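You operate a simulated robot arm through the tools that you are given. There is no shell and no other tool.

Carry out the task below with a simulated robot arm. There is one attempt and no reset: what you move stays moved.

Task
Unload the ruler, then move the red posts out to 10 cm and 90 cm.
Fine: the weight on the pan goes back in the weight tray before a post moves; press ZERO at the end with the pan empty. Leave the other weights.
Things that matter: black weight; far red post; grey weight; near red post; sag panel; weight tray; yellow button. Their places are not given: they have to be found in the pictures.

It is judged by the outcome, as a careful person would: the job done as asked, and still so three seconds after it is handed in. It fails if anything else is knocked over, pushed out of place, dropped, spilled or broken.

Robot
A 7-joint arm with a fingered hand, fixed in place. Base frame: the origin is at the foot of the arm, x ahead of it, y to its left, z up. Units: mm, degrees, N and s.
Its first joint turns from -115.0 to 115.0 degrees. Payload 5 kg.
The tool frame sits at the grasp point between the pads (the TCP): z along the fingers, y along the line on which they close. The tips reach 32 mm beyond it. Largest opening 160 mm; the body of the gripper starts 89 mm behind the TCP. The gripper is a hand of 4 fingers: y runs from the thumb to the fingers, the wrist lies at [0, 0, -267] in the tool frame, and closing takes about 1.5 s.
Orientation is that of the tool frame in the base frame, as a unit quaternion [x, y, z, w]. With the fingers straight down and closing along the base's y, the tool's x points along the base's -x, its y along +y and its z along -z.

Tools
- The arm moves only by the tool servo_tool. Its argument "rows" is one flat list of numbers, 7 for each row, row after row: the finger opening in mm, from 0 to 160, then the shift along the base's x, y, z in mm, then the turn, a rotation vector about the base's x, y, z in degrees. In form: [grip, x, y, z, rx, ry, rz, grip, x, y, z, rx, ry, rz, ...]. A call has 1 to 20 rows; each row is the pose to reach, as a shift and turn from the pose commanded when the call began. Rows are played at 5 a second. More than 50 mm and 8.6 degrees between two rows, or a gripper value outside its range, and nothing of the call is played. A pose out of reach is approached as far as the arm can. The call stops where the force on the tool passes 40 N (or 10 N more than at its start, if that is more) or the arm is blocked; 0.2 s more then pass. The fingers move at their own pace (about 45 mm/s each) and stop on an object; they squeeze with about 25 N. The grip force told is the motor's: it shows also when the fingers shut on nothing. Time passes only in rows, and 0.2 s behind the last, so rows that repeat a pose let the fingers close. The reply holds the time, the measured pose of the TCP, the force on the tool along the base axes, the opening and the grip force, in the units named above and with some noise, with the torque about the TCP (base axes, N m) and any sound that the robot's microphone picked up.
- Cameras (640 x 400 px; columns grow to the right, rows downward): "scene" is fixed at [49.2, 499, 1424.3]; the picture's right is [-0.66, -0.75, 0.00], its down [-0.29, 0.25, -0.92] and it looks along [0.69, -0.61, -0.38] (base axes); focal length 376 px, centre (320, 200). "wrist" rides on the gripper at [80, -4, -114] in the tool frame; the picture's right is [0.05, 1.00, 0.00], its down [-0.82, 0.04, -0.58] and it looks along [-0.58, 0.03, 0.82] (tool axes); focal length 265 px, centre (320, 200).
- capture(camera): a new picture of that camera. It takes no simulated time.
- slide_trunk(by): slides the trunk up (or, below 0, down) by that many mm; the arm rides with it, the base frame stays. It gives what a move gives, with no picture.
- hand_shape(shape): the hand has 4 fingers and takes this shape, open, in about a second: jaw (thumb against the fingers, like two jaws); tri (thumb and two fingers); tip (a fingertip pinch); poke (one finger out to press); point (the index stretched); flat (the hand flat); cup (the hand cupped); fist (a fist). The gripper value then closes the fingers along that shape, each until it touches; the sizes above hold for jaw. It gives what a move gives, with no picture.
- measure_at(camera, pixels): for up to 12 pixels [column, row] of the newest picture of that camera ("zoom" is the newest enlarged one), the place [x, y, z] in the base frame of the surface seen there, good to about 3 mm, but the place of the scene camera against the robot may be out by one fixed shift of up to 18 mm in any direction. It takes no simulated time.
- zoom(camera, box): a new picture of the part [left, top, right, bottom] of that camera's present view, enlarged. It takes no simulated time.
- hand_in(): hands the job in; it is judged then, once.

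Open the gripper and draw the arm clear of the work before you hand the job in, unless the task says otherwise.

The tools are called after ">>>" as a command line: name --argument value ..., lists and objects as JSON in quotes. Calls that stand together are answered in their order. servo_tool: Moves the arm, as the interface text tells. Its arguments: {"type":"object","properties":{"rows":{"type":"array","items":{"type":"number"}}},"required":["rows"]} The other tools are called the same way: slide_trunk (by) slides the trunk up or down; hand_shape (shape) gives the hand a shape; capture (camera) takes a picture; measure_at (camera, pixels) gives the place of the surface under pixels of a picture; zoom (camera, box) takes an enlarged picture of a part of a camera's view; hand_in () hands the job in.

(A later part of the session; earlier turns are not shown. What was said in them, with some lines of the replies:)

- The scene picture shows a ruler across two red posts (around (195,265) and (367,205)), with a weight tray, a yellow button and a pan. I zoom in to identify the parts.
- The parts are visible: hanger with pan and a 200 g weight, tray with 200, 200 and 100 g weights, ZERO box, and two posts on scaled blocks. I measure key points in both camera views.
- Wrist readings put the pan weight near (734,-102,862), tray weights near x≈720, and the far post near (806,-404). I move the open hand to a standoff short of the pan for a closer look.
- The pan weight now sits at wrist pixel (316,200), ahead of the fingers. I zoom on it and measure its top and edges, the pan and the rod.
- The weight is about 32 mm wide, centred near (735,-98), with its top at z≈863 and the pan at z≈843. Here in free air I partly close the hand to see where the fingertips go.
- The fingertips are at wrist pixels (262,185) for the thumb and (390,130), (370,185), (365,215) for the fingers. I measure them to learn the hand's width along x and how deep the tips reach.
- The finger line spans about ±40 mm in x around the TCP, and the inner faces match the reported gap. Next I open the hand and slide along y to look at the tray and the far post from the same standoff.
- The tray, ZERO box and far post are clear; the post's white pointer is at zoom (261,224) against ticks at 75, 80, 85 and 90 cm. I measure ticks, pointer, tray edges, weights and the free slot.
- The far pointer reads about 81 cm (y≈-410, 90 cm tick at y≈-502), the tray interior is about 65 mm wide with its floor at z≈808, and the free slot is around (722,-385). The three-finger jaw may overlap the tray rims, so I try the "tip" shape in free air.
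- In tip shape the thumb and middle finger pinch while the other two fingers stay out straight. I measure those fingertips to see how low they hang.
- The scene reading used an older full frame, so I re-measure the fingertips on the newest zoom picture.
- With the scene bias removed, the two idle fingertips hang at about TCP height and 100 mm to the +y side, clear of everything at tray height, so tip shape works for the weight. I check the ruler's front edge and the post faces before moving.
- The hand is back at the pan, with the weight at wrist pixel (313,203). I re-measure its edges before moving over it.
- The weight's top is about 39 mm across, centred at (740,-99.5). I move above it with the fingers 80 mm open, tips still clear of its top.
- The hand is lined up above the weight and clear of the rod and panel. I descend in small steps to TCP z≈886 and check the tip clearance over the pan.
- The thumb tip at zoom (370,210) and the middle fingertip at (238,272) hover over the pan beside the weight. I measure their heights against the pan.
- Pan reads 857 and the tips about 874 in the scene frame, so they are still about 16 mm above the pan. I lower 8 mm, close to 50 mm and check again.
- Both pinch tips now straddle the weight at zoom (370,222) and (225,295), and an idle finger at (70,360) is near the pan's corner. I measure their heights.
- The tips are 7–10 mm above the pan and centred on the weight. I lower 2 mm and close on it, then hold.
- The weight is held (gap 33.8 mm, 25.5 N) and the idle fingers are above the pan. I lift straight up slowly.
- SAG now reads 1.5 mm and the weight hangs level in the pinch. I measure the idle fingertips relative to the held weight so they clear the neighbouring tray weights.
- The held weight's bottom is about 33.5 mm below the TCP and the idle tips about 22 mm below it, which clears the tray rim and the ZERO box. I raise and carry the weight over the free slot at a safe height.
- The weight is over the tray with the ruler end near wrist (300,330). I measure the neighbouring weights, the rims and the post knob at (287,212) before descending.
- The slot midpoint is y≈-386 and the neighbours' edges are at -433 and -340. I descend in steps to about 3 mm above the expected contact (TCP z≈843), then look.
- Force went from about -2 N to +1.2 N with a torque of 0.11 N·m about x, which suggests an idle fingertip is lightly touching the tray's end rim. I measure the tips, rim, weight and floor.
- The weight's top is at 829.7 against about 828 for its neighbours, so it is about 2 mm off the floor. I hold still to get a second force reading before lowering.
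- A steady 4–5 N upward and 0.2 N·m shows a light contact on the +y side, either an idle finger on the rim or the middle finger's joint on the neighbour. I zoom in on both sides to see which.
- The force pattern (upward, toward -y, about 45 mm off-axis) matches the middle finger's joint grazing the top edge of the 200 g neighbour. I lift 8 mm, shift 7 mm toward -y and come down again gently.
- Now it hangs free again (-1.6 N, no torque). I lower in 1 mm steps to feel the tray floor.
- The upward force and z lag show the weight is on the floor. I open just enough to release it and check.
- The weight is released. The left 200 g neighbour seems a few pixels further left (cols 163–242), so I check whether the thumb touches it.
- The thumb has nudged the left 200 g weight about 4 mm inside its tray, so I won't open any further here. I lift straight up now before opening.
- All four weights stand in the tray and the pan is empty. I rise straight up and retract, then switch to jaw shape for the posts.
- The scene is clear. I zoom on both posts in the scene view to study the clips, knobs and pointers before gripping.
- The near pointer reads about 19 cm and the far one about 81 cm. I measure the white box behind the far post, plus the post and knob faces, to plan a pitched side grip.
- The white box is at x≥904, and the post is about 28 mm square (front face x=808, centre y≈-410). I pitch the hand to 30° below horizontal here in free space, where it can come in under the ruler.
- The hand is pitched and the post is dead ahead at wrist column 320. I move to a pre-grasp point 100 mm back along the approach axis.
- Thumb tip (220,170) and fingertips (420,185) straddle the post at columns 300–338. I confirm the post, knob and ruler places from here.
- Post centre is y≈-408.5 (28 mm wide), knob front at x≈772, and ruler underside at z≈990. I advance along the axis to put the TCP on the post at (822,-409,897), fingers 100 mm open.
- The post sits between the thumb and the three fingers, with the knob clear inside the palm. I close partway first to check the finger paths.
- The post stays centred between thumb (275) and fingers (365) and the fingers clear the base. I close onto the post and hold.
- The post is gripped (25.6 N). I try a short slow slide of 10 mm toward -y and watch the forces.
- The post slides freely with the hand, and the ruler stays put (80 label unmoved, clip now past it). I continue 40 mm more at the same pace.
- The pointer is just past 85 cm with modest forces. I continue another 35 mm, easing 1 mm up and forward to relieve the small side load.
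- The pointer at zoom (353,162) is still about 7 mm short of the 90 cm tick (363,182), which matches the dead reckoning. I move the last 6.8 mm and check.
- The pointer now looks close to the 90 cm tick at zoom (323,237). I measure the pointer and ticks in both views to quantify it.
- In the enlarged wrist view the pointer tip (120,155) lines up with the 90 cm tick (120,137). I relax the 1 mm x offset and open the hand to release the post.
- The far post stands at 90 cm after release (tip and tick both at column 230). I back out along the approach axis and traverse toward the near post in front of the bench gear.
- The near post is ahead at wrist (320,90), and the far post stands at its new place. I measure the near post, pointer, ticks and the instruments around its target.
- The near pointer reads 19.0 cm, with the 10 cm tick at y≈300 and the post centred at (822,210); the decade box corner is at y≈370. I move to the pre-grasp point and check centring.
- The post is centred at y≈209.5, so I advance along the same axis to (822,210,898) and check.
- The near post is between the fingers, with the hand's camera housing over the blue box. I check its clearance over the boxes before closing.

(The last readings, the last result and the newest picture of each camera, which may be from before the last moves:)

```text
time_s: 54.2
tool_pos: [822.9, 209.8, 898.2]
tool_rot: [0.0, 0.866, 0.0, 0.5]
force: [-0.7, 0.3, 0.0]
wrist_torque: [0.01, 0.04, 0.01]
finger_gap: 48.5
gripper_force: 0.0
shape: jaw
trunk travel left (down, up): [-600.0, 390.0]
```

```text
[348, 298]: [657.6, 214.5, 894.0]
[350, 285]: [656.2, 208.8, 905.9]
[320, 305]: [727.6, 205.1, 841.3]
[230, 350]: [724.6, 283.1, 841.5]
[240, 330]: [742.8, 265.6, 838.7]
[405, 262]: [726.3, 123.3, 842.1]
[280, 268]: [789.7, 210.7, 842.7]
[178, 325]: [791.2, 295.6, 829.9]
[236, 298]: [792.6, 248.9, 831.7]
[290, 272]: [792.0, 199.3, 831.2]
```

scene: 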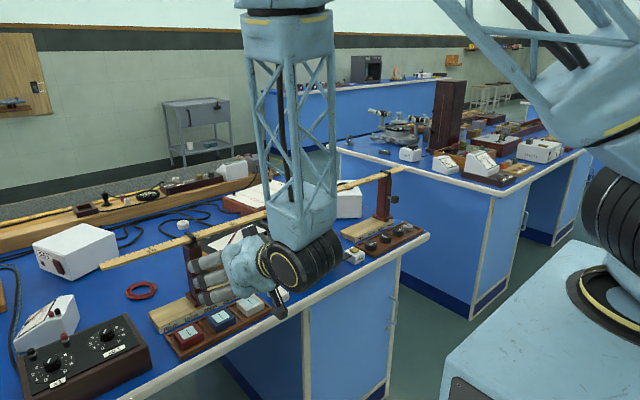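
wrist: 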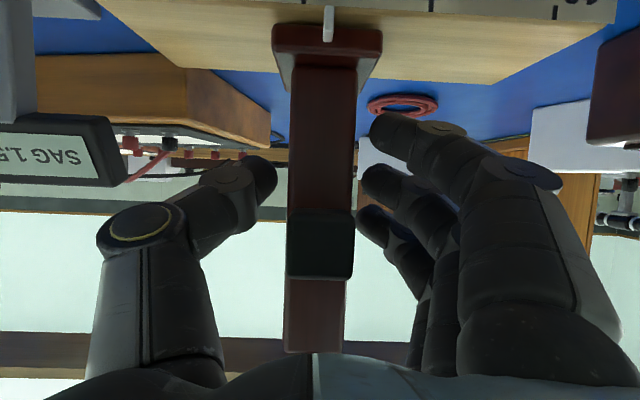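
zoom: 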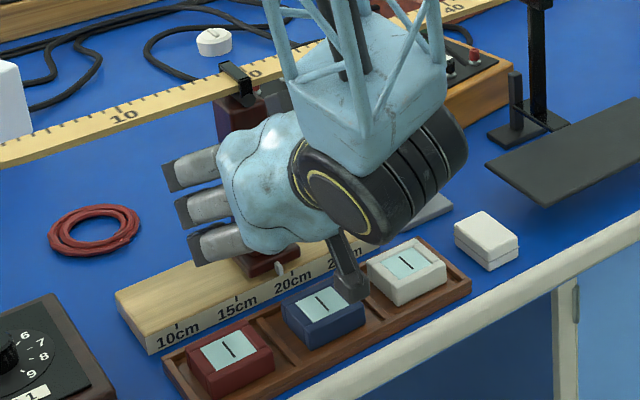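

The housing clears the boxes by about 50 mm. I close on the post and hold.

>>> servo_tool --rows '[38, 0, -0.5, 0, 0, 0, 0, 28, 0, -0.5, 0, 0, 0, 0, 20, 0, -0.5, 0, 0, 0, 0, 18, 0, -0.5, 0, 0, 0, 0, 18, 0, -0.5, 0, 0, 0, 0, 18, 0, -0.5, 0, 0, 0, 0]'

>>> capture --camera "wrist"

>>> zoom --camera "wrist" --box '[220, 0, 620, 60]'

```text
time_s: 55.6
tool_pos: [822.6, 211.3, 898.5]
tool_rot: [0.0, 0.866, 0.0, 0.5]
force: [2.0, 1.5, -0.2]
wrist_torque: [0.07, 0.06, 0.02]
finger_gap: 25.8
gripper_force: 24.9
shape: jaw
trunk travel left (down, up): [-600.0, 390.0]
```

```text
taken
```

wrist: 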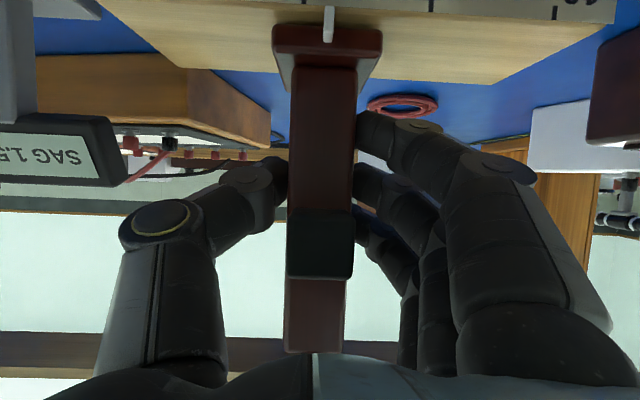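

```text
1.60 times, centred on (420, 30) of wrist
```

zoom: 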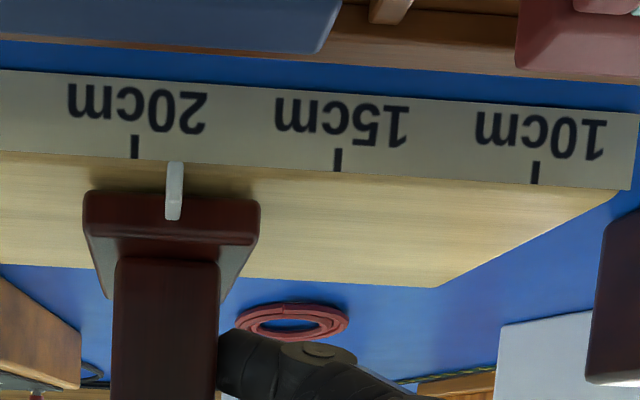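

Gripped at 19.0 cm. Before sliding, I measure the outer (+y) side of the fingers and the decade box's near edge to confirm clearance over a 90 mm move.

>>> measure_at --camera "wrist" --pixels '[[530, 175], [480, 160], [430, 130], [600, 300], [590, 270], [600, 120], [592, 145], [620, 60], [635, 140], [545, 140], [620, 130]]'

>>> capture --camera "scene"

>>> measure_at --camera "scene" --pixels '[[127, 315], [150, 352], [120, 322], [140, 345], [105, 335], [65, 340], [10, 362], [148, 365]]'

```text
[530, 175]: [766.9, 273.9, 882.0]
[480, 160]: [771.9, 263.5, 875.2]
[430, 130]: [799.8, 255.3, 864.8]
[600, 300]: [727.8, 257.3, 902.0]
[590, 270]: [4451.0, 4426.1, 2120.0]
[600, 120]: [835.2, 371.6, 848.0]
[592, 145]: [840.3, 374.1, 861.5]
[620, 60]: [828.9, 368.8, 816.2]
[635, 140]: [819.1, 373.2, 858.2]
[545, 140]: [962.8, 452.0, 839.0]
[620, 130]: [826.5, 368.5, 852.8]
```

```text
taken
```

scene: 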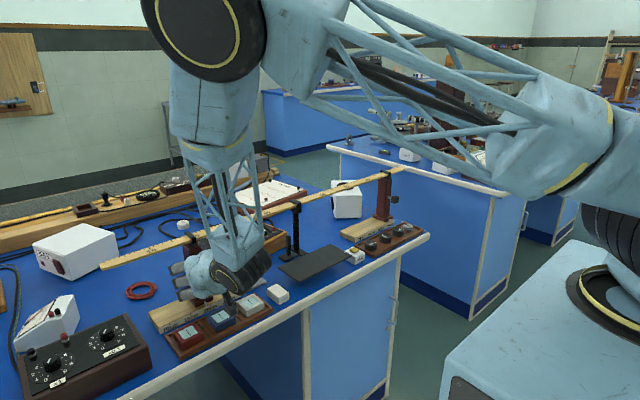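

```text
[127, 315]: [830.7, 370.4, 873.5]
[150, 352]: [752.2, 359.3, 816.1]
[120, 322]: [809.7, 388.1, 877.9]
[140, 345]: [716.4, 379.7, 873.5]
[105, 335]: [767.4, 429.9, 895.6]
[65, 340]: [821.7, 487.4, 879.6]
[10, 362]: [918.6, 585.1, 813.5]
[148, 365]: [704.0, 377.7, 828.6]
```

The decade box face is at y≈370 with its top at z≈862; the fingers will stay about 20 mm short of it when closed. I slide the post 45 mm toward +y slowly.

>>> servo_tool --rows '[18, 0, 2, 0, 0, 0, 0, 18, 0, 4, 0, 0, 0, 0, 18, 0, 7, 0, 0, 0, 0, 18, 0, 11, 0, 0, 0, 0, 18, 0, 15, 0, 0, 0, 0, 18, 0, 19, 0, 0, 0, 0, 18, 0, 23, 0, 0, 0, 0, 18, 0, 27, 0, 0, 0, 0, 18, 0, 31, 0, 0, 0, 0, 18, 0, 35, 0, 0, 0, 0, 18, 0, 39, 0, 0, 0, 0, 18, 0, 43, 0, 0, 0, 0, 18, 0, 45, 0, 0, 0, 0, 18, 0, 45, 0, 0, 0, 0]'

>>> capture --camera "wrist"

>>> capture --camera "scene"

```text
time_s: 58.6
tool_pos: [821.5, 254.2, 898.8]
tool_rot: [0.0, 0.867, 0.0, 0.499]
force: [-2.9, -0.9, -10.1]
wrist_torque: [0.07, 0.22, -0.11]
finger_gap: 25.9
gripper_force: 25.0
shape: jaw
trunk travel left (down, up): [-600.0, 390.0]
```

```text
taken
```

wrist: 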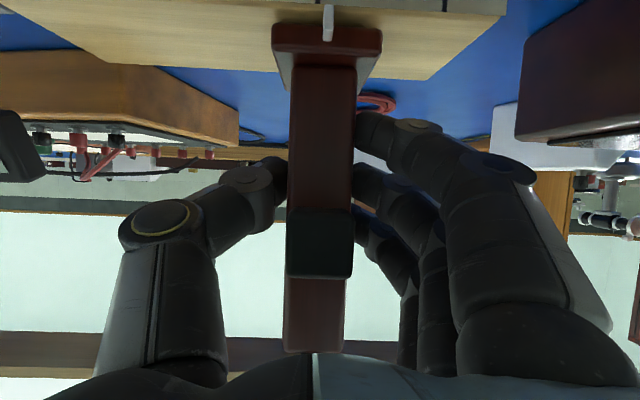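

```text
taken
```

scene: 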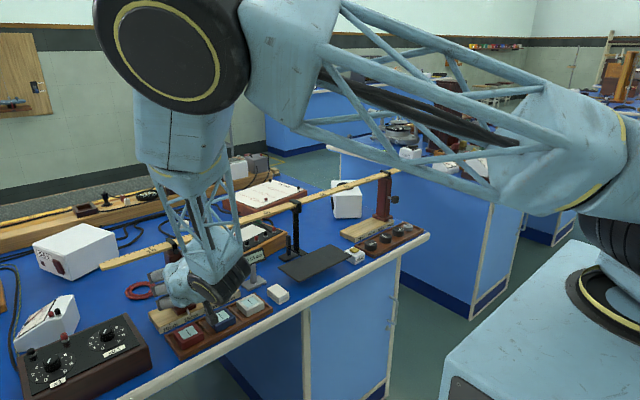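

The slide works; there is a -10 N vertical load, so I ease 1 mm down while sliding the next 38 mm.

>>> servo_tool --rows '[18, 0, 2, -0.5, 0, 0, 0, 18, 0, 4, -1, 0, 0, 0, 18, 0, 7, -1, 0, 0, 0, 18, 0, 11, -1, 0, 0, 0, 18, 0, 15, -1, 0, 0, 0, 18, 0, 19, -1, 0, 0, 0, 18, 0, 23, -1, 0, 0, 0, 18, 0, 27, -1, 0, 0, 0, 18, 0, 31, -1, 0, 0, 0, 18, 0, 34, -1, 0, 0, 0, 18, 0, 37, -1, 0, 0, 0, 18, 0, 38, -1, 0, 0, 0, 18, 0, 38, -1, 0, 0, 0]'

>>> capture --camera "wrist"

>>> zoom --camera "wrist" --box '[180, 0, 540, 60]'

```text
time_s: 61.4
tool_pos: [822.2, 293.1, 897.8]
tool_rot: [-0.001, 0.866, 0.001, 0.5]
force: [0.6, -2.0, -3.4]
wrist_torque: [0.04, 0.12, -0.1]
finger_gap: 25.9
gripper_force: 25.3
shape: jaw
trunk travel left (down, up): [-600.0, 390.0]
```

```text
taken
```

wrist: 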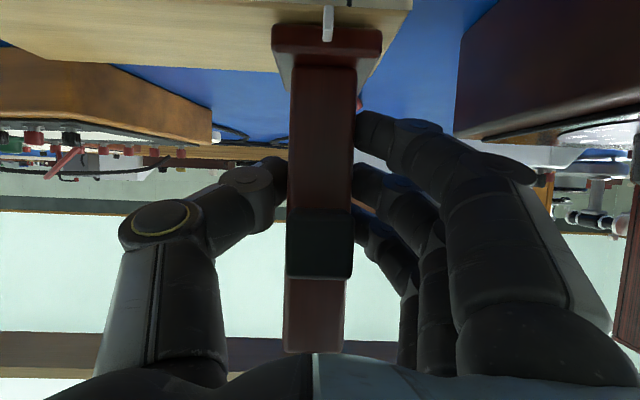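

```text
1.78 times, centred on (360, 30) of wrist
```

zoom: 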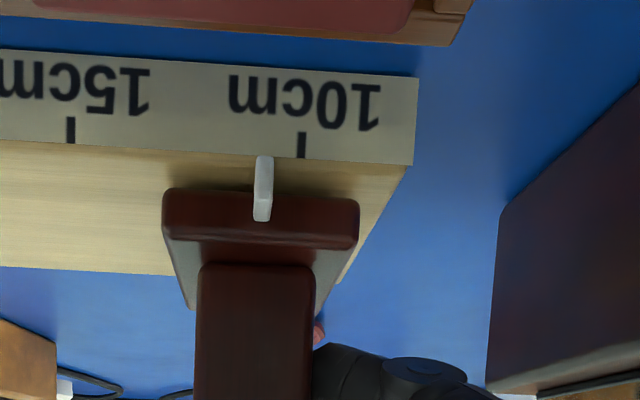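

The pointer tip (265,157) is 36 px short of the 10 cm tick (301,145), about 7.6 mm. I move that last part and re-check.

>>> servo_tool --rows '[18, 0, 2, 0, 0, 0, 0, 18, 0, 4, -0.3, 0, 0, 0, 18, 0, 6, -0.3, 0, 0, 0, 18, 0, 7.6, -0.3, 0, 0, 0, 18, 0, 7.6, -0.3, 0, 0, 0, 18, 0, 7.6, -0.3, 0, 0, 0]'

>>> zoom --camera "wrist" --box '[180, 0, 540, 60]'

>>> capture --camera "wrist"

```text
time_s: 62.8
tool_pos: [822.3, 301.3, 898.0]
tool_rot: [0.001, 0.866, 0.0, 0.5]
force: [2.6, -1.7, 3.6]
wrist_torque: [0.03, 0.04, -0.09]
finger_gap: 26.0
gripper_force: 25.7
shape: jaw
trunk travel left (down, up): [-600.0, 390.0]
```

```text
1.78 times, centred on (360, 30) of wrist
```

zoom: 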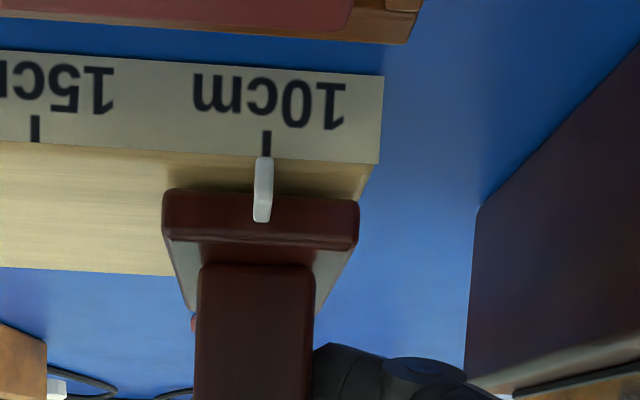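

```text
taken
```

wrist: 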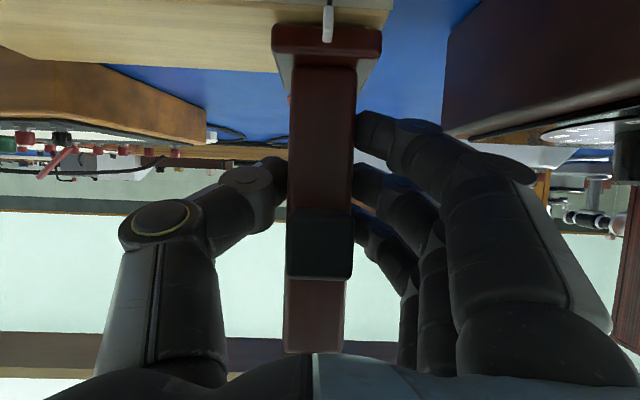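

The pointer tip (265,157) now matches the 10 cm tick (266,143). I release, opening only to about 50 mm to stay clear of the decade box.

>>> servo_tool --rows '[24, 0, 0, 0, 0, 0, 0, 30, 0, 0, 0, 0, 0, 0, 38, 0, 0, 0, 0, 0, 0, 46, 0, 0, 0, 0, 0, 0, 52, 0, 0, 0, 0, 0, 0, 52, 0, 0, 0, 0, 0, 0]'

>>> zoom --camera "wrist" --box '[180, 0, 540, 60]'

>>> capture --camera "wrist"

```text
time_s: 64.2
tool_pos: [821.7, 299.7, 897.6]
tool_rot: [0.0, 0.866, 0.0, 0.5]
force: [0.7, 0.5, 0.0]
wrist_torque: [0.0, -0.02, -0.02]
finger_gap: 51.4
gripper_force: 0.0
shape: jaw
trunk travel left (down, up): [-600.0, 390.0]
```

```text
1.78 times, centred on (360, 30) of wrist
```

zoom: 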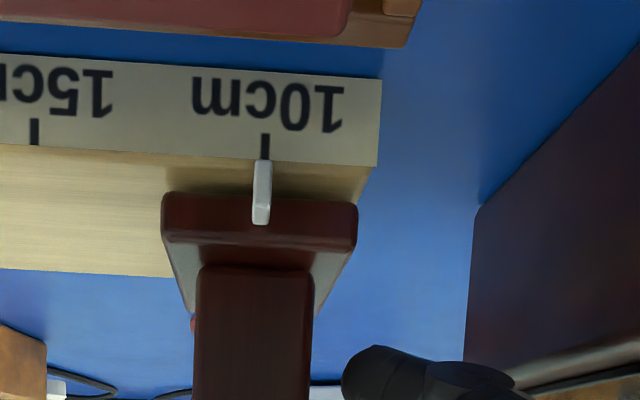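

```text
taken
```

wrist: 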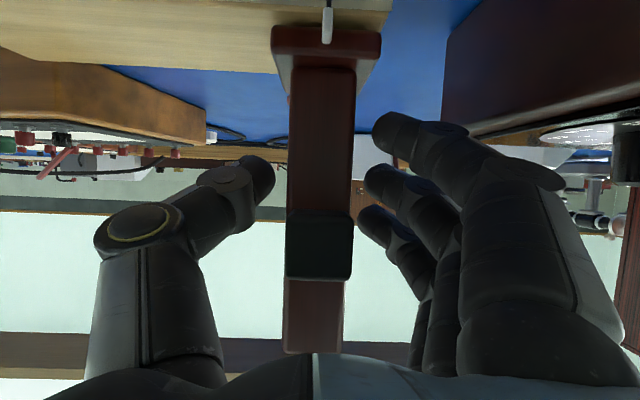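

The near post holds at 10 cm. I back out along the axis, then return the hand to pointing straight down in front of the bench.

>>> servo_tool --rows '[52, -20, 0, 12, 0, 0, 0, 52, -45, 0, 26, 0, 0, 0, 52, -87, 0, 50, 0, 0, 0, 60, -130, 0, 75, 0, 0, 0, 80, -170, -10, 98, 0, 0, 0, 100, -182, -40, 104, 0, 0, 0, 100, -182, -85, 104, 0, 0, 0, 100, -182, -130, 104, 0, 0, 0, 100, -182, -175, 104, 0, 0, 0, 100, -182, -220, 104, 0, 0, 0, 100, -182, -265, 104, 0, 0, 0, 100, -182, -310, 104, 0, 0, 0, 100, -182, -355, 104, 0, 0, 0, 100, -182, -400, 104, 0, 0, 0, 100, -182, -445, 104, 0, 0, 0, 100, -182, -490, 104, 0, 0, 0, 100, -182, -530, 104, 0, 0, 0, 100, -182, -541, 104, 0, 0, 0]'

>>> servo_tool --rows '[100, 0, 0, 8, 0, 7.5, 0, 100, 0, 0, 16, 0, 15, 0, 100, 0, 0, 24, 0, 22.5, 0, 100, 0, 0, 32, 0, 30, 0, 100, 0, 0, 40, 0, 37.5, 0, 100, 0, 0, 48, 0, 45, 0, 100, 0, 0, 50, 0, 52.5, 0, 100, 0, 0, 50, 0, 60, 0, 100, 0, 0, 50, 0, 60, 0]'

>>> capture --camera "scene"

>>> capture --camera "wrist"

```text
time_s: 68.0
tool_pos: [640.6, -240.3, 1001.0]
tool_rot: [0.0, 0.866, 0.0, 0.5]
force: [0.7, 0.3, 0.2]
wrist_torque: [0.0, -0.02, -0.01]
finger_gap: 99.7
gripper_force: 0.2
shape: jaw
trunk travel left (down, up): [-600.0, 390.0]
```

```text
time_s: 70.0
tool_pos: [639.7, -240.3, 1052.1]
tool_rot: [0.001, 1.0, 0.0, -0.001]
force: [0.4, 0.6, -0.1]
wrist_torque: [-0.01, 0.05, 0.01]
finger_gap: 99.8
gripper_force: 0.2
shape: jaw
trunk travel left (down, up): [-600.0, 390.0]
```

```text
taken
```

scene: 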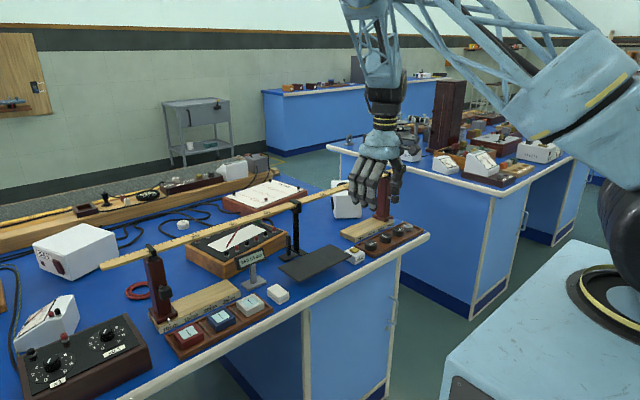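

```text
taken
```

wrist: 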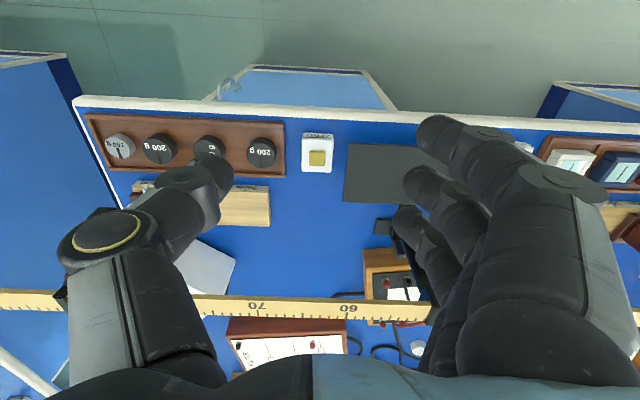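

Both posts are out and the ruler is in place. I zoom to check the sag panel and posts, measure the yellow button at wrist (317,157), and switch to the poke shape.

>>> zoom --camera "scene" --box '[90, 220, 290, 350]'

>>> measure_at --camera "wrist" --pixels '[[317, 157], [310, 152], [324, 152], [310, 163], [324, 163], [304, 140], [332, 170], [345, 150], [300, 170]]'

>>> hand_shape --shape "poke"

>>> capture --camera "wrist"

>>> zoom --camera "scene" --box '[330, 100, 450, 220]'

```text
3.08 times, centred on (190, 285) of scene
```

zoom: 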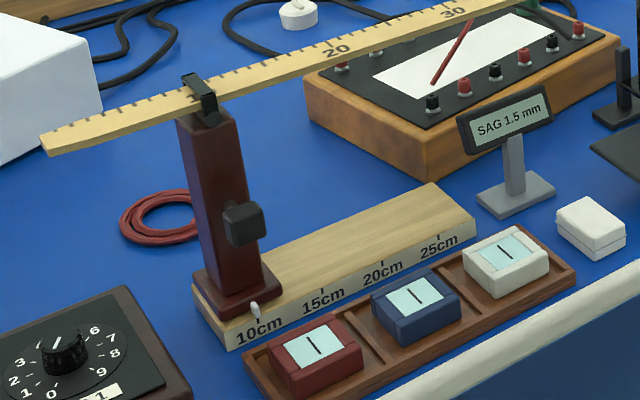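

```text
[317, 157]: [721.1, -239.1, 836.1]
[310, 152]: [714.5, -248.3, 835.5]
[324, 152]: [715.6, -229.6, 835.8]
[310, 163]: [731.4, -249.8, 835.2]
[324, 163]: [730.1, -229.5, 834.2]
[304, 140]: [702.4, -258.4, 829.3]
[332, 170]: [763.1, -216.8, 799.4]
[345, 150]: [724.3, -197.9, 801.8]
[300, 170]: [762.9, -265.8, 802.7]
```

```text
time_s: 70.9
tool_pos: [640.5, -241.2, 1051.5]
tool_rot: [0.0, 1.0, 0.0, 0.0]
force: [0.0, 0.2, -0.4]
wrist_torque: [0.01, 0.01, 0.02]
finger_gap: 0.1
gripper_force: 0.0
shape: poke
trunk travel left (down, up): [-600.0, 390.0]
```

```text
taken
```

wrist: 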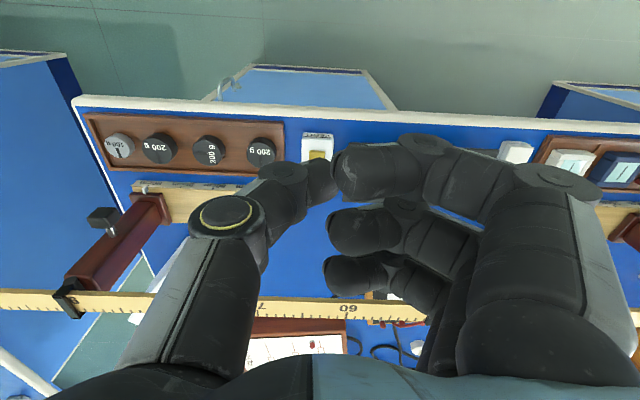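

```text
3.33 times, centred on (390, 160) of scene
```

zoom: 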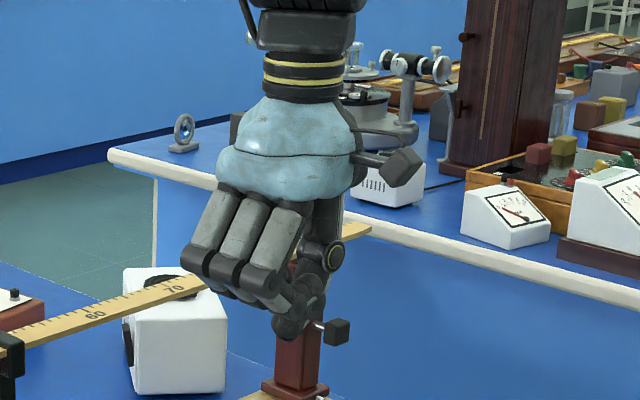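

The poke shape shows curled fingers with the thumb near wrist (320,180). I zoom closer to see which part protrudes lowest.

>>> zoom --camera "scene" --box '[355, 150, 425, 210]'

>>> measure_at --camera "wrist" --pixels '[[320, 170], [325, 180], [315, 190], [345, 160], [340, 180], [375, 165], [335, 225], [330, 270], [290, 175], [360, 150]]'

```text
6.67 times, centred on (390, 180) of scene
```

zoom: 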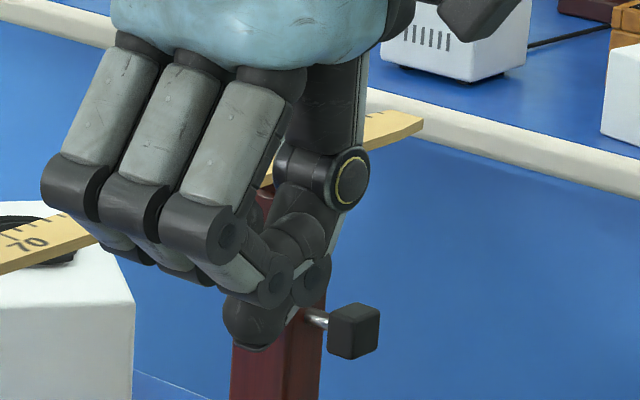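

```text
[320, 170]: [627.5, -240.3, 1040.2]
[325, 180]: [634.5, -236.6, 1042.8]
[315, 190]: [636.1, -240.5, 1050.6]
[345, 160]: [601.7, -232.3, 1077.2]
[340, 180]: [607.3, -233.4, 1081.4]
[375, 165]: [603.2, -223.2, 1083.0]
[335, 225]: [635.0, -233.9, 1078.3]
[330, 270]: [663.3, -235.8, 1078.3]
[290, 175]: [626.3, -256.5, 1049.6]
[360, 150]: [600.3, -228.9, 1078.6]
```

The thumb is the pressing finger: its tip protrudes lowest at zoom (255,345). I measure its tip and the curled fingers' lowest points.

>>> measure_at --camera "zoom" --pixels '[[255, 345], [250, 335], [240, 320], [262, 325], [275, 295], [270, 308], [200, 278], [150, 260], [190, 230], [310, 290], [355, 335]]'

```text
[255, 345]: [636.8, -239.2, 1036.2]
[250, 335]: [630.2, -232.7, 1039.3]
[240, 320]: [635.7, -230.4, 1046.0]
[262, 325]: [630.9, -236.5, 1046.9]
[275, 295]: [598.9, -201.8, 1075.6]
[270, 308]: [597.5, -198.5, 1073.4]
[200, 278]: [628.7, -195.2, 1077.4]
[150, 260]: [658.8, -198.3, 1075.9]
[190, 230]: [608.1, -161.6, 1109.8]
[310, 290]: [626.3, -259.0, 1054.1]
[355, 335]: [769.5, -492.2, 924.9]
```

The thumb tip is directly under the TCP, about 31 mm below it and 37 mm below the curled fingers. The button top centre is (722.5,-239.5,835.5), so I move above it with the grip value kept at 0.

>>> servo_tool --rows '[0, 20, 0.4, -20, 0, 0, 0, 0, 42, 0.8, -50, 0, 0, 0, 0, 64, 1.2, -80, 0, 0, 0, 0, 82.5, 1.4, -110, 0, 0, 0, 0, 82.5, 1.4, -140, 0, 0, 0, 0, 82.5, 1.4, -151, 0, 0, 0, 0, 82.5, 1.4, -151, 0, 0, 0]'

>>> capture --camera "wrist"

>>> zoom --camera "scene" --box '[300, 190, 420, 280]'

```text
time_s: 72.5
tool_pos: [724.4, -238.0, 900.4]
tool_rot: [0.0, 1.0, 0.0, 0.0]
force: [1.0, -0.3, 0.8]
wrist_torque: [0.01, 0.02, 0.0]
finger_gap: 0.0
gripper_force: 0.1
shape: jaw
trunk travel left (down, up): [-600.0, 390.0]
```

```text
taken
```

wrist: 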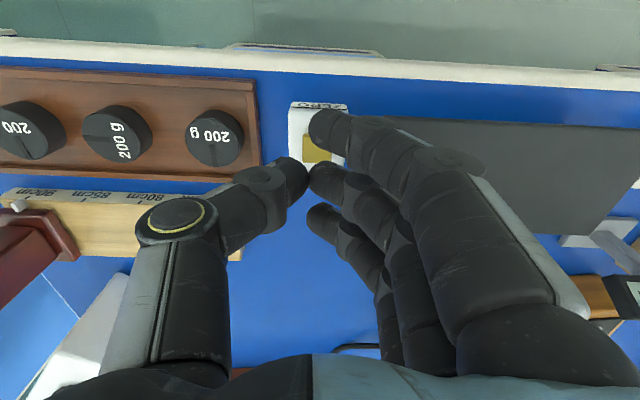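

```text
4.44 times, centred on (360, 235) of scene
```

zoom: 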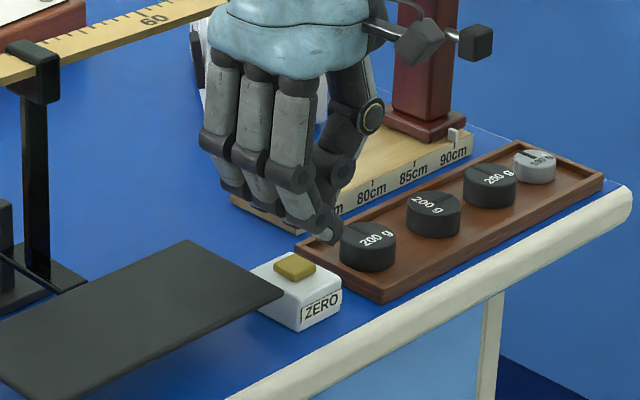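

Sending grip 0 turned the hand back into a closed jaw, whose three tips are too wide for a clean press. I rise to a safe height and set poke again, then test keeping the value unchanged.

>>> servo_tool --rows '[0, 0, 0, 25, 0, 0, 0, 0, 0, 0, 55, 0, 0, 0, 0, 0, 0, 85, 0, 0, 0, 0, 0, 0, 85, 0, 0, 0]'

>>> hand_shape --shape "poke"

>>> servo_tool --rows '[0, 0, 0, 0, 0, 0, 0]'

>>> capture --camera "wrist"

```text
time_s: 73.5
tool_pos: [721.7, -238.7, 986.2]
tool_rot: [0.001, 1.0, 0.0, 0.0]
force: [1.1, 0.7, 0.1]
wrist_torque: [0.01, 0.01, 0.0]
finger_gap: 0.0
gripper_force: 25.2
shape: jaw
trunk travel left (down, up): [-600.0, 390.0]
```

```text
time_s: 74.4
tool_pos: [720.0, -239.3, 984.7]
tool_rot: [-0.001, 1.0, 0.0, 0.0]
force: [0.4, -0.8, 0.1]
wrist_torque: [0.0, 0.03, 0.01]
finger_gap: 0.0
gripper_force: 0.0
shape: poke
trunk travel left (down, up): [-600.0, 390.0]
```

```text
time_s: 74.8
tool_pos: [721.4, -238.4, 983.7]
tool_rot: [0.0, 1.0, -0.001, 0.0]
force: [0.2, -0.8, -1.0]
wrist_torque: [0.03, 0.01, 0.0]
finger_gap: 73.6
gripper_force: 0.1
shape: jaw
trunk travel left (down, up): [-600.0, 390.0]
```

```text
taken
```

wrist: 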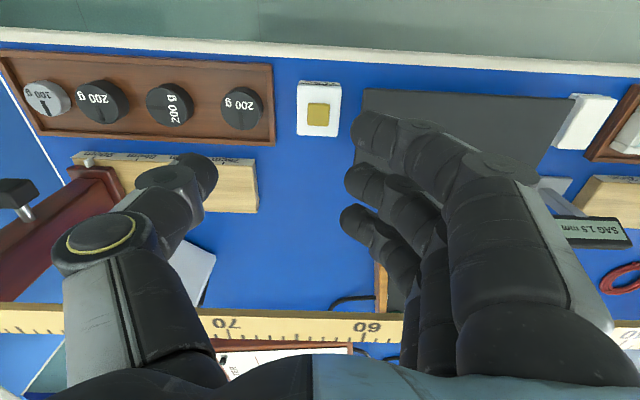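

Value 0 again reverts to jaw. I set poke once more and test with value 160 ("open").

>>> hand_shape --shape "poke"

>>> servo_tool --rows '[160, 0, 0, 0, 0, 0, 0]'

>>> capture --camera "wrist"

```text
time_s: 75.7
tool_pos: [721.6, -237.7, 983.6]
tool_rot: [0.001, 1.0, 0.0, 0.0]
force: [0.8, -0.1, -0.2]
wrist_torque: [-0.03, -0.01, -0.01]
finger_gap: 0.2
gripper_force: 0.0
shape: poke
trunk travel left (down, up): [-600.0, 390.0]
```

```text
time_s: 76.1
tool_pos: [721.7, -238.9, 985.1]
tool_rot: [0.0, 1.0, 0.0, 0.0]
force: [0.1, -0.2, 0.3]
wrist_torque: [-0.03, 0.0, 0.04]
finger_gap: 0.1
gripper_force: 0.1
shape: poke
trunk travel left (down, up): [-600.0, 390.0]
```

```text
taken
```

wrist: 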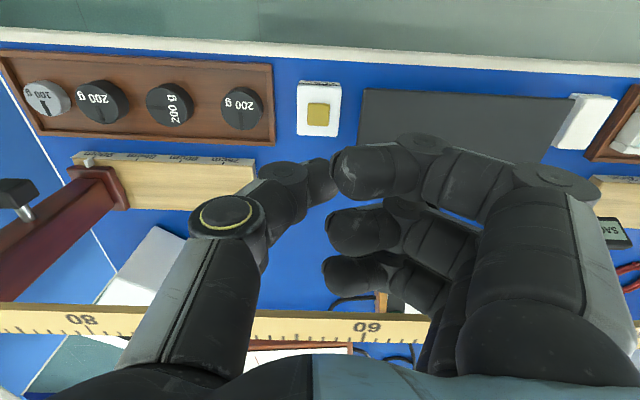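

With 160 the poke shape holds. I re-measure the button at (318,115), then descend to just above it.

>>> measure_at --camera "wrist" --pixels '[[318, 115], [308, 104], [328, 104], [308, 124], [328, 124], [303, 92], [335, 132]]'

>>> servo_tool --rows '[160, 0, 0, -25, 0, 0, 0, 160, 0, 0, -50, 0, 0, 0, 160, 0, 0, -75, 0, 0, 0, 160, 0, 0, -90, 0, 0, 0, 160, 0, 0, -100, 0, 0, 0, 160, 0, 0, -108, 0, 0, 0]'

>>> capture --camera "wrist"

>>> zoom --camera "scene" --box '[310, 210, 400, 275]'

```text
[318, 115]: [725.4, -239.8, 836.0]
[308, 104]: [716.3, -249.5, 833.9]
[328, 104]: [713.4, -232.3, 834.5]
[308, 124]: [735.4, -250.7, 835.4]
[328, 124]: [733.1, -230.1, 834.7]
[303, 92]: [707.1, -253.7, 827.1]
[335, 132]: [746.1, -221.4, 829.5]
```

```text
time_s: 77.5
tool_pos: [723.4, -239.5, 877.0]
tool_rot: [0.0, 1.0, 0.0, 0.0]
force: [-0.5, -1.3, 0.4]
wrist_torque: [0.02, 0.01, 0.02]
finger_gap: 0.1
gripper_force: 0.0
shape: poke
trunk travel left (down, up): [-600.0, 390.0]
```

```text
taken
```

wrist: 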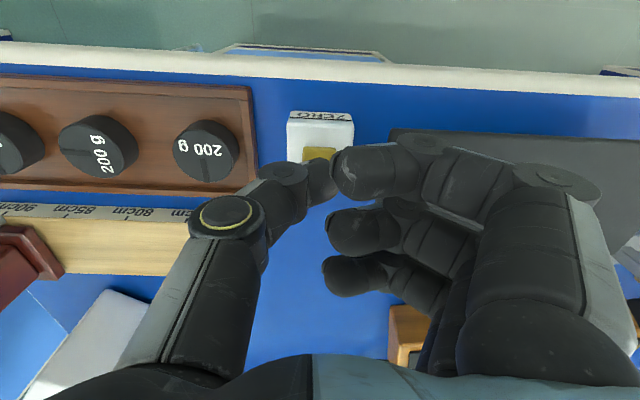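

```text
6.15 times, centred on (355, 242) of scene
```

zoom: 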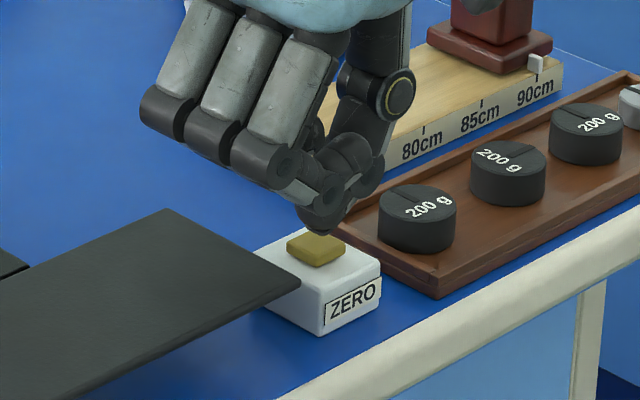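

The thumb tip hovers about 10 mm above the yellow button and is lined up. I shift 2 mm forward and descend slowly to contact.

>>> servo_tool --rows '[160, 1, 0, -3, 0, 0, 0, 160, 2, 0, -6, 0, 0, 0, 160, 2, 0, -8, 0, 0, 0, 160, 2, 0, -9.5, 0, 0, 0, 160, 2, 0, -9.5, 0, 0, 0]'

>>> zoom --camera "scene" --box '[325, 225, 385, 270]'

>>> zoom --camera "scene" --box '[230, 235, 290, 275]'

```text
time_s: 78.7
tool_pos: [724.3, -238.5, 867.8]
tool_rot: [0.0, 1.0, 0.0, 0.0]
force: [1.3, 0.1, 0.9]
wrist_torque: [-0.03, 0.02, 0.01]
finger_gap: 0.1
gripper_force: 0.1
shape: poke
trunk travel left (down, up): [-600.0, 390.0]
```

```text
8.89 times, centred on (355, 248) of scene
```

zoom: 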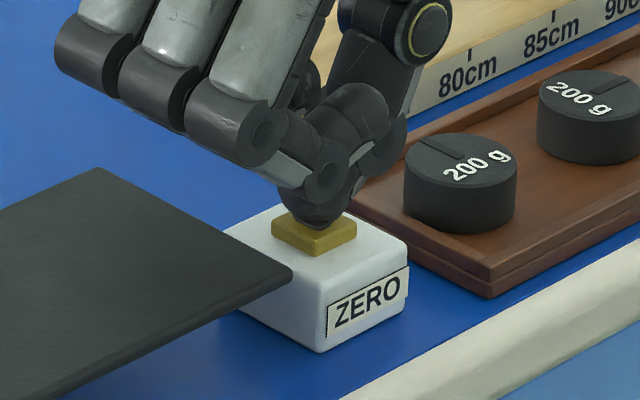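

```text
10.00 times, centred on (260, 255) of scene
```

zoom: 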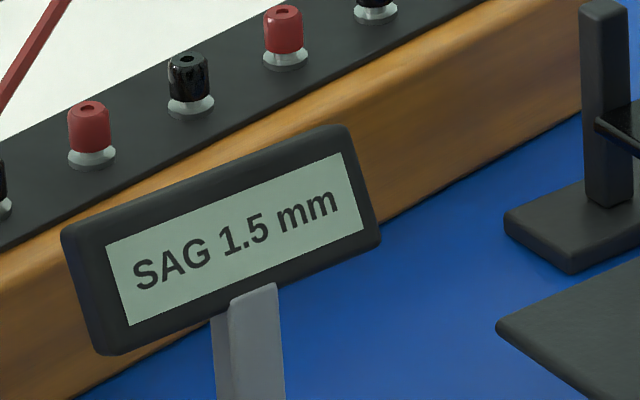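

The tip is just at the button's top, and SAG reads 1.5 mm. I press down in 1 mm steps and watch force and sound.

>>> servo_tool --rows '[160, 0, 0, -1, 0, 0, 0, 160, 0, 0, -2, 0, 0, 0, 160, 0, 0, -3, 0, 0, 0, 160, 0, 0, -3, 0, 0, 0]'

>>> zoom --camera "scene" --box '[230, 235, 290, 275]'

>>> zoom --camera "scene" --box '[325, 225, 385, 270]'

```text
time_s: 79.7
tool_pos: [724.0, -239.6, 866.2]
tool_rot: [0.001, 1.0, 0.0, 0.0]
force: [0.4, 0.3, 1.3]
wrist_torque: [0.02, -0.01, 0.04]
finger_gap: 0.1
gripper_force: 0.1
shape: poke
trunk travel left (down, up): [-600.0, 390.0]
heard: click
```

```text
10.00 times, centred on (260, 255) of scene
```

zoom: 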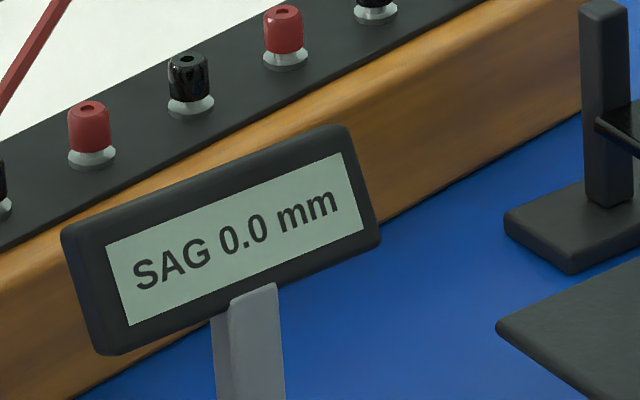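

```text
8.89 times, centred on (355, 248) of scene
```

zoom: 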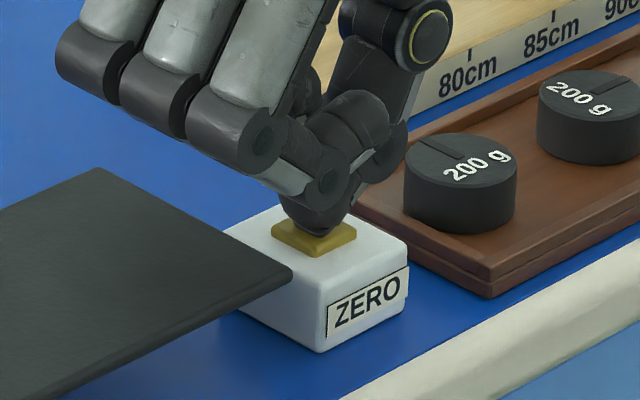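

A click was heard and the panel reads SAG 0.0 mm. I lift straight up and draw the arm back clear of the bench.

>>> servo_tool --rows '[160, 0, 0, 4, 0, 0, 0, 160, 0, 0, 15, 0, 0, 0, 160, 0, 0, 40, 0, 0, 0, 160, 0, 0, 75, 0, 0, 0, 160, 0, 0, 115, 0, 0, 0, 160, -15, 0, 150, 0, 0, 0, 160, -50, 0, 175, 0, 0, 0, 160, -90, 0, 185, 0, 0, 0, 160, -130, 0, 185, 0, 0, 0, 160, -165, 0, 185, 0, 0, 0, 160, -165, 0, 185, 0, 0, 0]'

>>> hand_shape --shape "jaw"

>>> capture --camera "scene"

>>> capture --camera "wrist"

>>> zoom --camera "scene" --box '[90, 210, 290, 350]'

>>> zoom --camera "scene" --box '[270, 160, 440, 285]'

```text
time_s: 82.1
tool_pos: [558.9, -238.8, 1050.3]
tool_rot: [0.0, 1.0, 0.0, 0.0]
force: [-0.7, 0.7, -0.5]
wrist_torque: [0.02, 0.0, 0.01]
finger_gap: 0.0
gripper_force: 0.1
shape: poke
trunk travel left (down, up): [-600.0, 390.0]
```

```text
time_s: 83.0
tool_pos: [558.3, -238.4, 1052.0]
tool_rot: [-0.001, 1.0, 0.0, 0.0]
force: [0.4, 0.1, -0.5]
wrist_torque: [-0.01, -0.03, -0.01]
finger_gap: 159.8
gripper_force: 0.0
shape: jaw
trunk travel left (down, up): [-600.0, 390.0]
```

```text
taken
```

scene: 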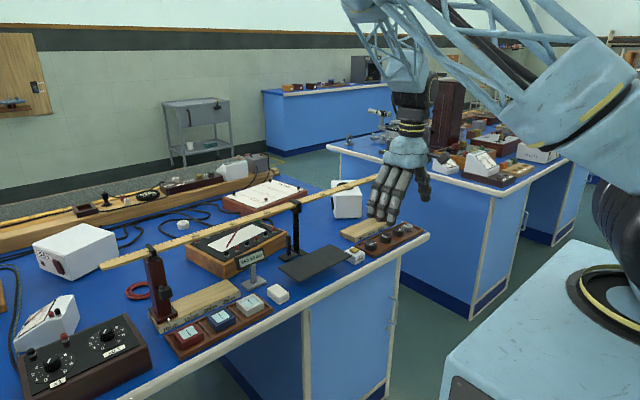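

```text
taken
```

wrist: 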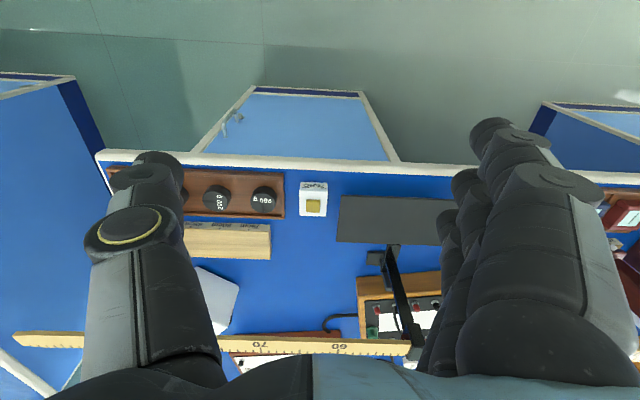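

```text
2.86 times, centred on (190, 280) of scene
```

zoom: 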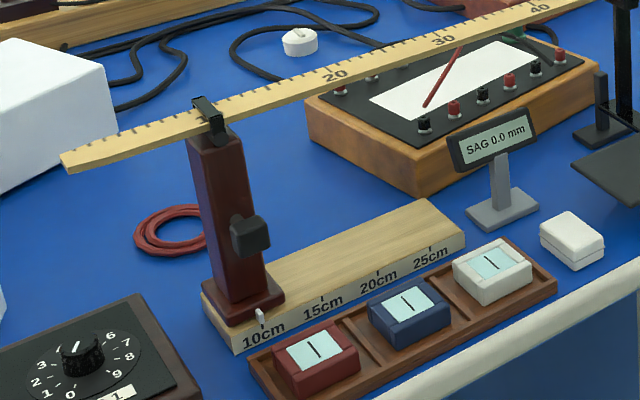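

```text
3.20 times, centred on (355, 222) of scene
```

zoom: 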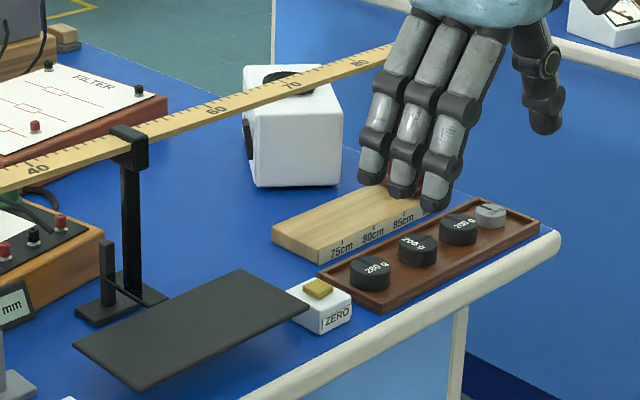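

SAG stays at 0.0 mm and the near post stands at 10 cm, but the hand hides the far post. I draw the arm further up and back for a final check.

>>> servo_tool --rows '[160, -5, 20, 30, 0, 0, 0, 160, -10, 40, 60, 0, 0, 0, 160, -15, 60, 90, 0, 0, 0, 160, -20, 80, 115, 0, 0, 0, 160, -25, 100, 140, 0, 0, 0, 160, -25, 100, 140, 0, 0, 0]'

>>> capture --camera "wrist"

>>> zoom --camera "scene" --box '[270, 160, 440, 285]'

>>> zoom --camera "wrist" --box '[60, 140, 320, 320]'

```text
time_s: 84.4
tool_pos: [533.1, -140.5, 1191.9]
tool_rot: [0.001, 1.0, -0.001, 0.0]
force: [0.2, -0.4, -0.2]
wrist_torque: [-0.01, -0.03, 0.05]
finger_gap: 159.8
gripper_force: 0.3
shape: jaw
trunk travel left (down, up): [-600.0, 390.0]
```

```text
taken
```

wrist: 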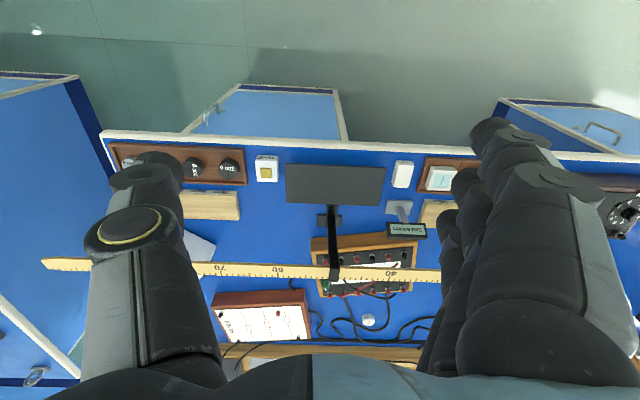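

```text
3.20 times, centred on (355, 222) of scene
```

zoom: 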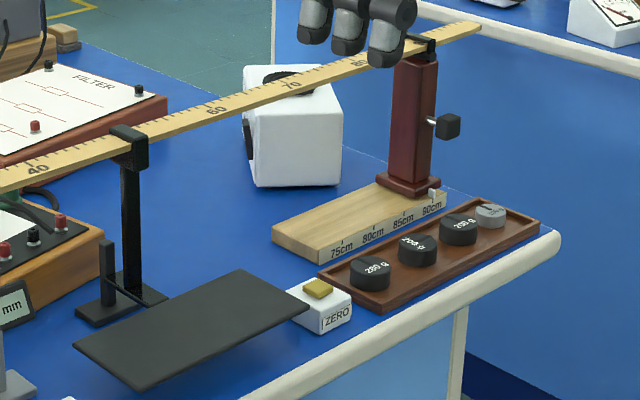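

```text
2.22 times, centred on (190, 230) of wrist
```

zoom: 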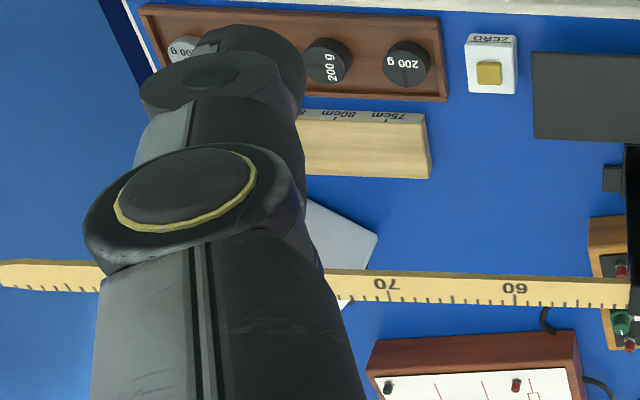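

The far post stands at the 90 cm end, the pan is empty and all four weights are in the tray. One last close look at both pointers and the panel.

>>> zoom --camera "scene" --box '[365, 200, 425, 240]'

>>> zoom --camera "scene" --box '[145, 235, 275, 345]'

```text
10.00 times, centred on (395, 220) of scene
```

zoom: 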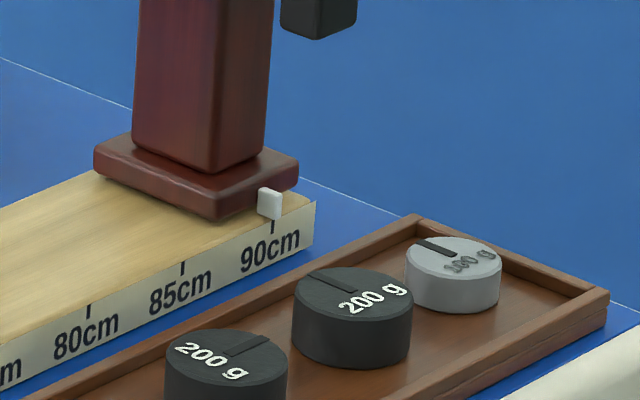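

```text
3.64 times, centred on (210, 290) of scene
```

zoom: 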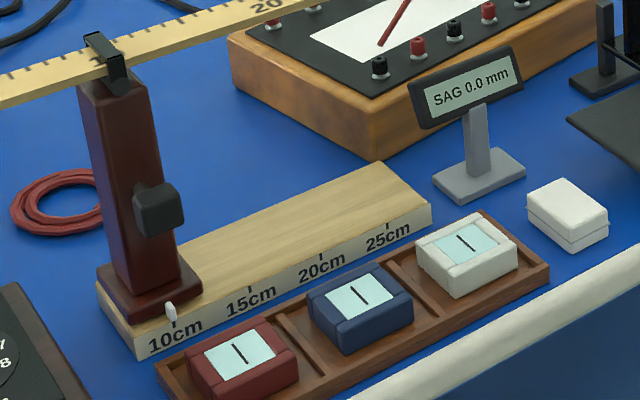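

Both pointers sit at their ticks (90 cm and 10 cm), SAG reads 0.0 mm, the pan is empty, and the open hand is clear of the work. I hand the job in.

>>> hand_in

```text
The job is handed in.
```

The ruler is unloaded, the red posts stand at 10 cm and 90 cm, and the sag panel was zeroed with the pan empty. I handed the job in.

- **Weight:** The black 200 g weight went from the pan into the free slot of the weight tray before either post moved.
- **Posts:** Both pointers line up with their ticks on the block scales. The ruler stayed in place while the posts slid under it.
- **ZERO:** I pressed the yellow button last. It clicked, and the panel went from SAG 1.5 mm to SAG 0.0 mm and was still at 0.0 at the last check.
- **Other weights:** While I was setting the weight down, my hand grazed one 200 g weight. The thumb pushed the other about 4 mm along the tray. Both are still upright in the tray, and I left the pushed one where it was because correcting it risked a bigger knock.

The gripper is open and the arm is clear of the bench.
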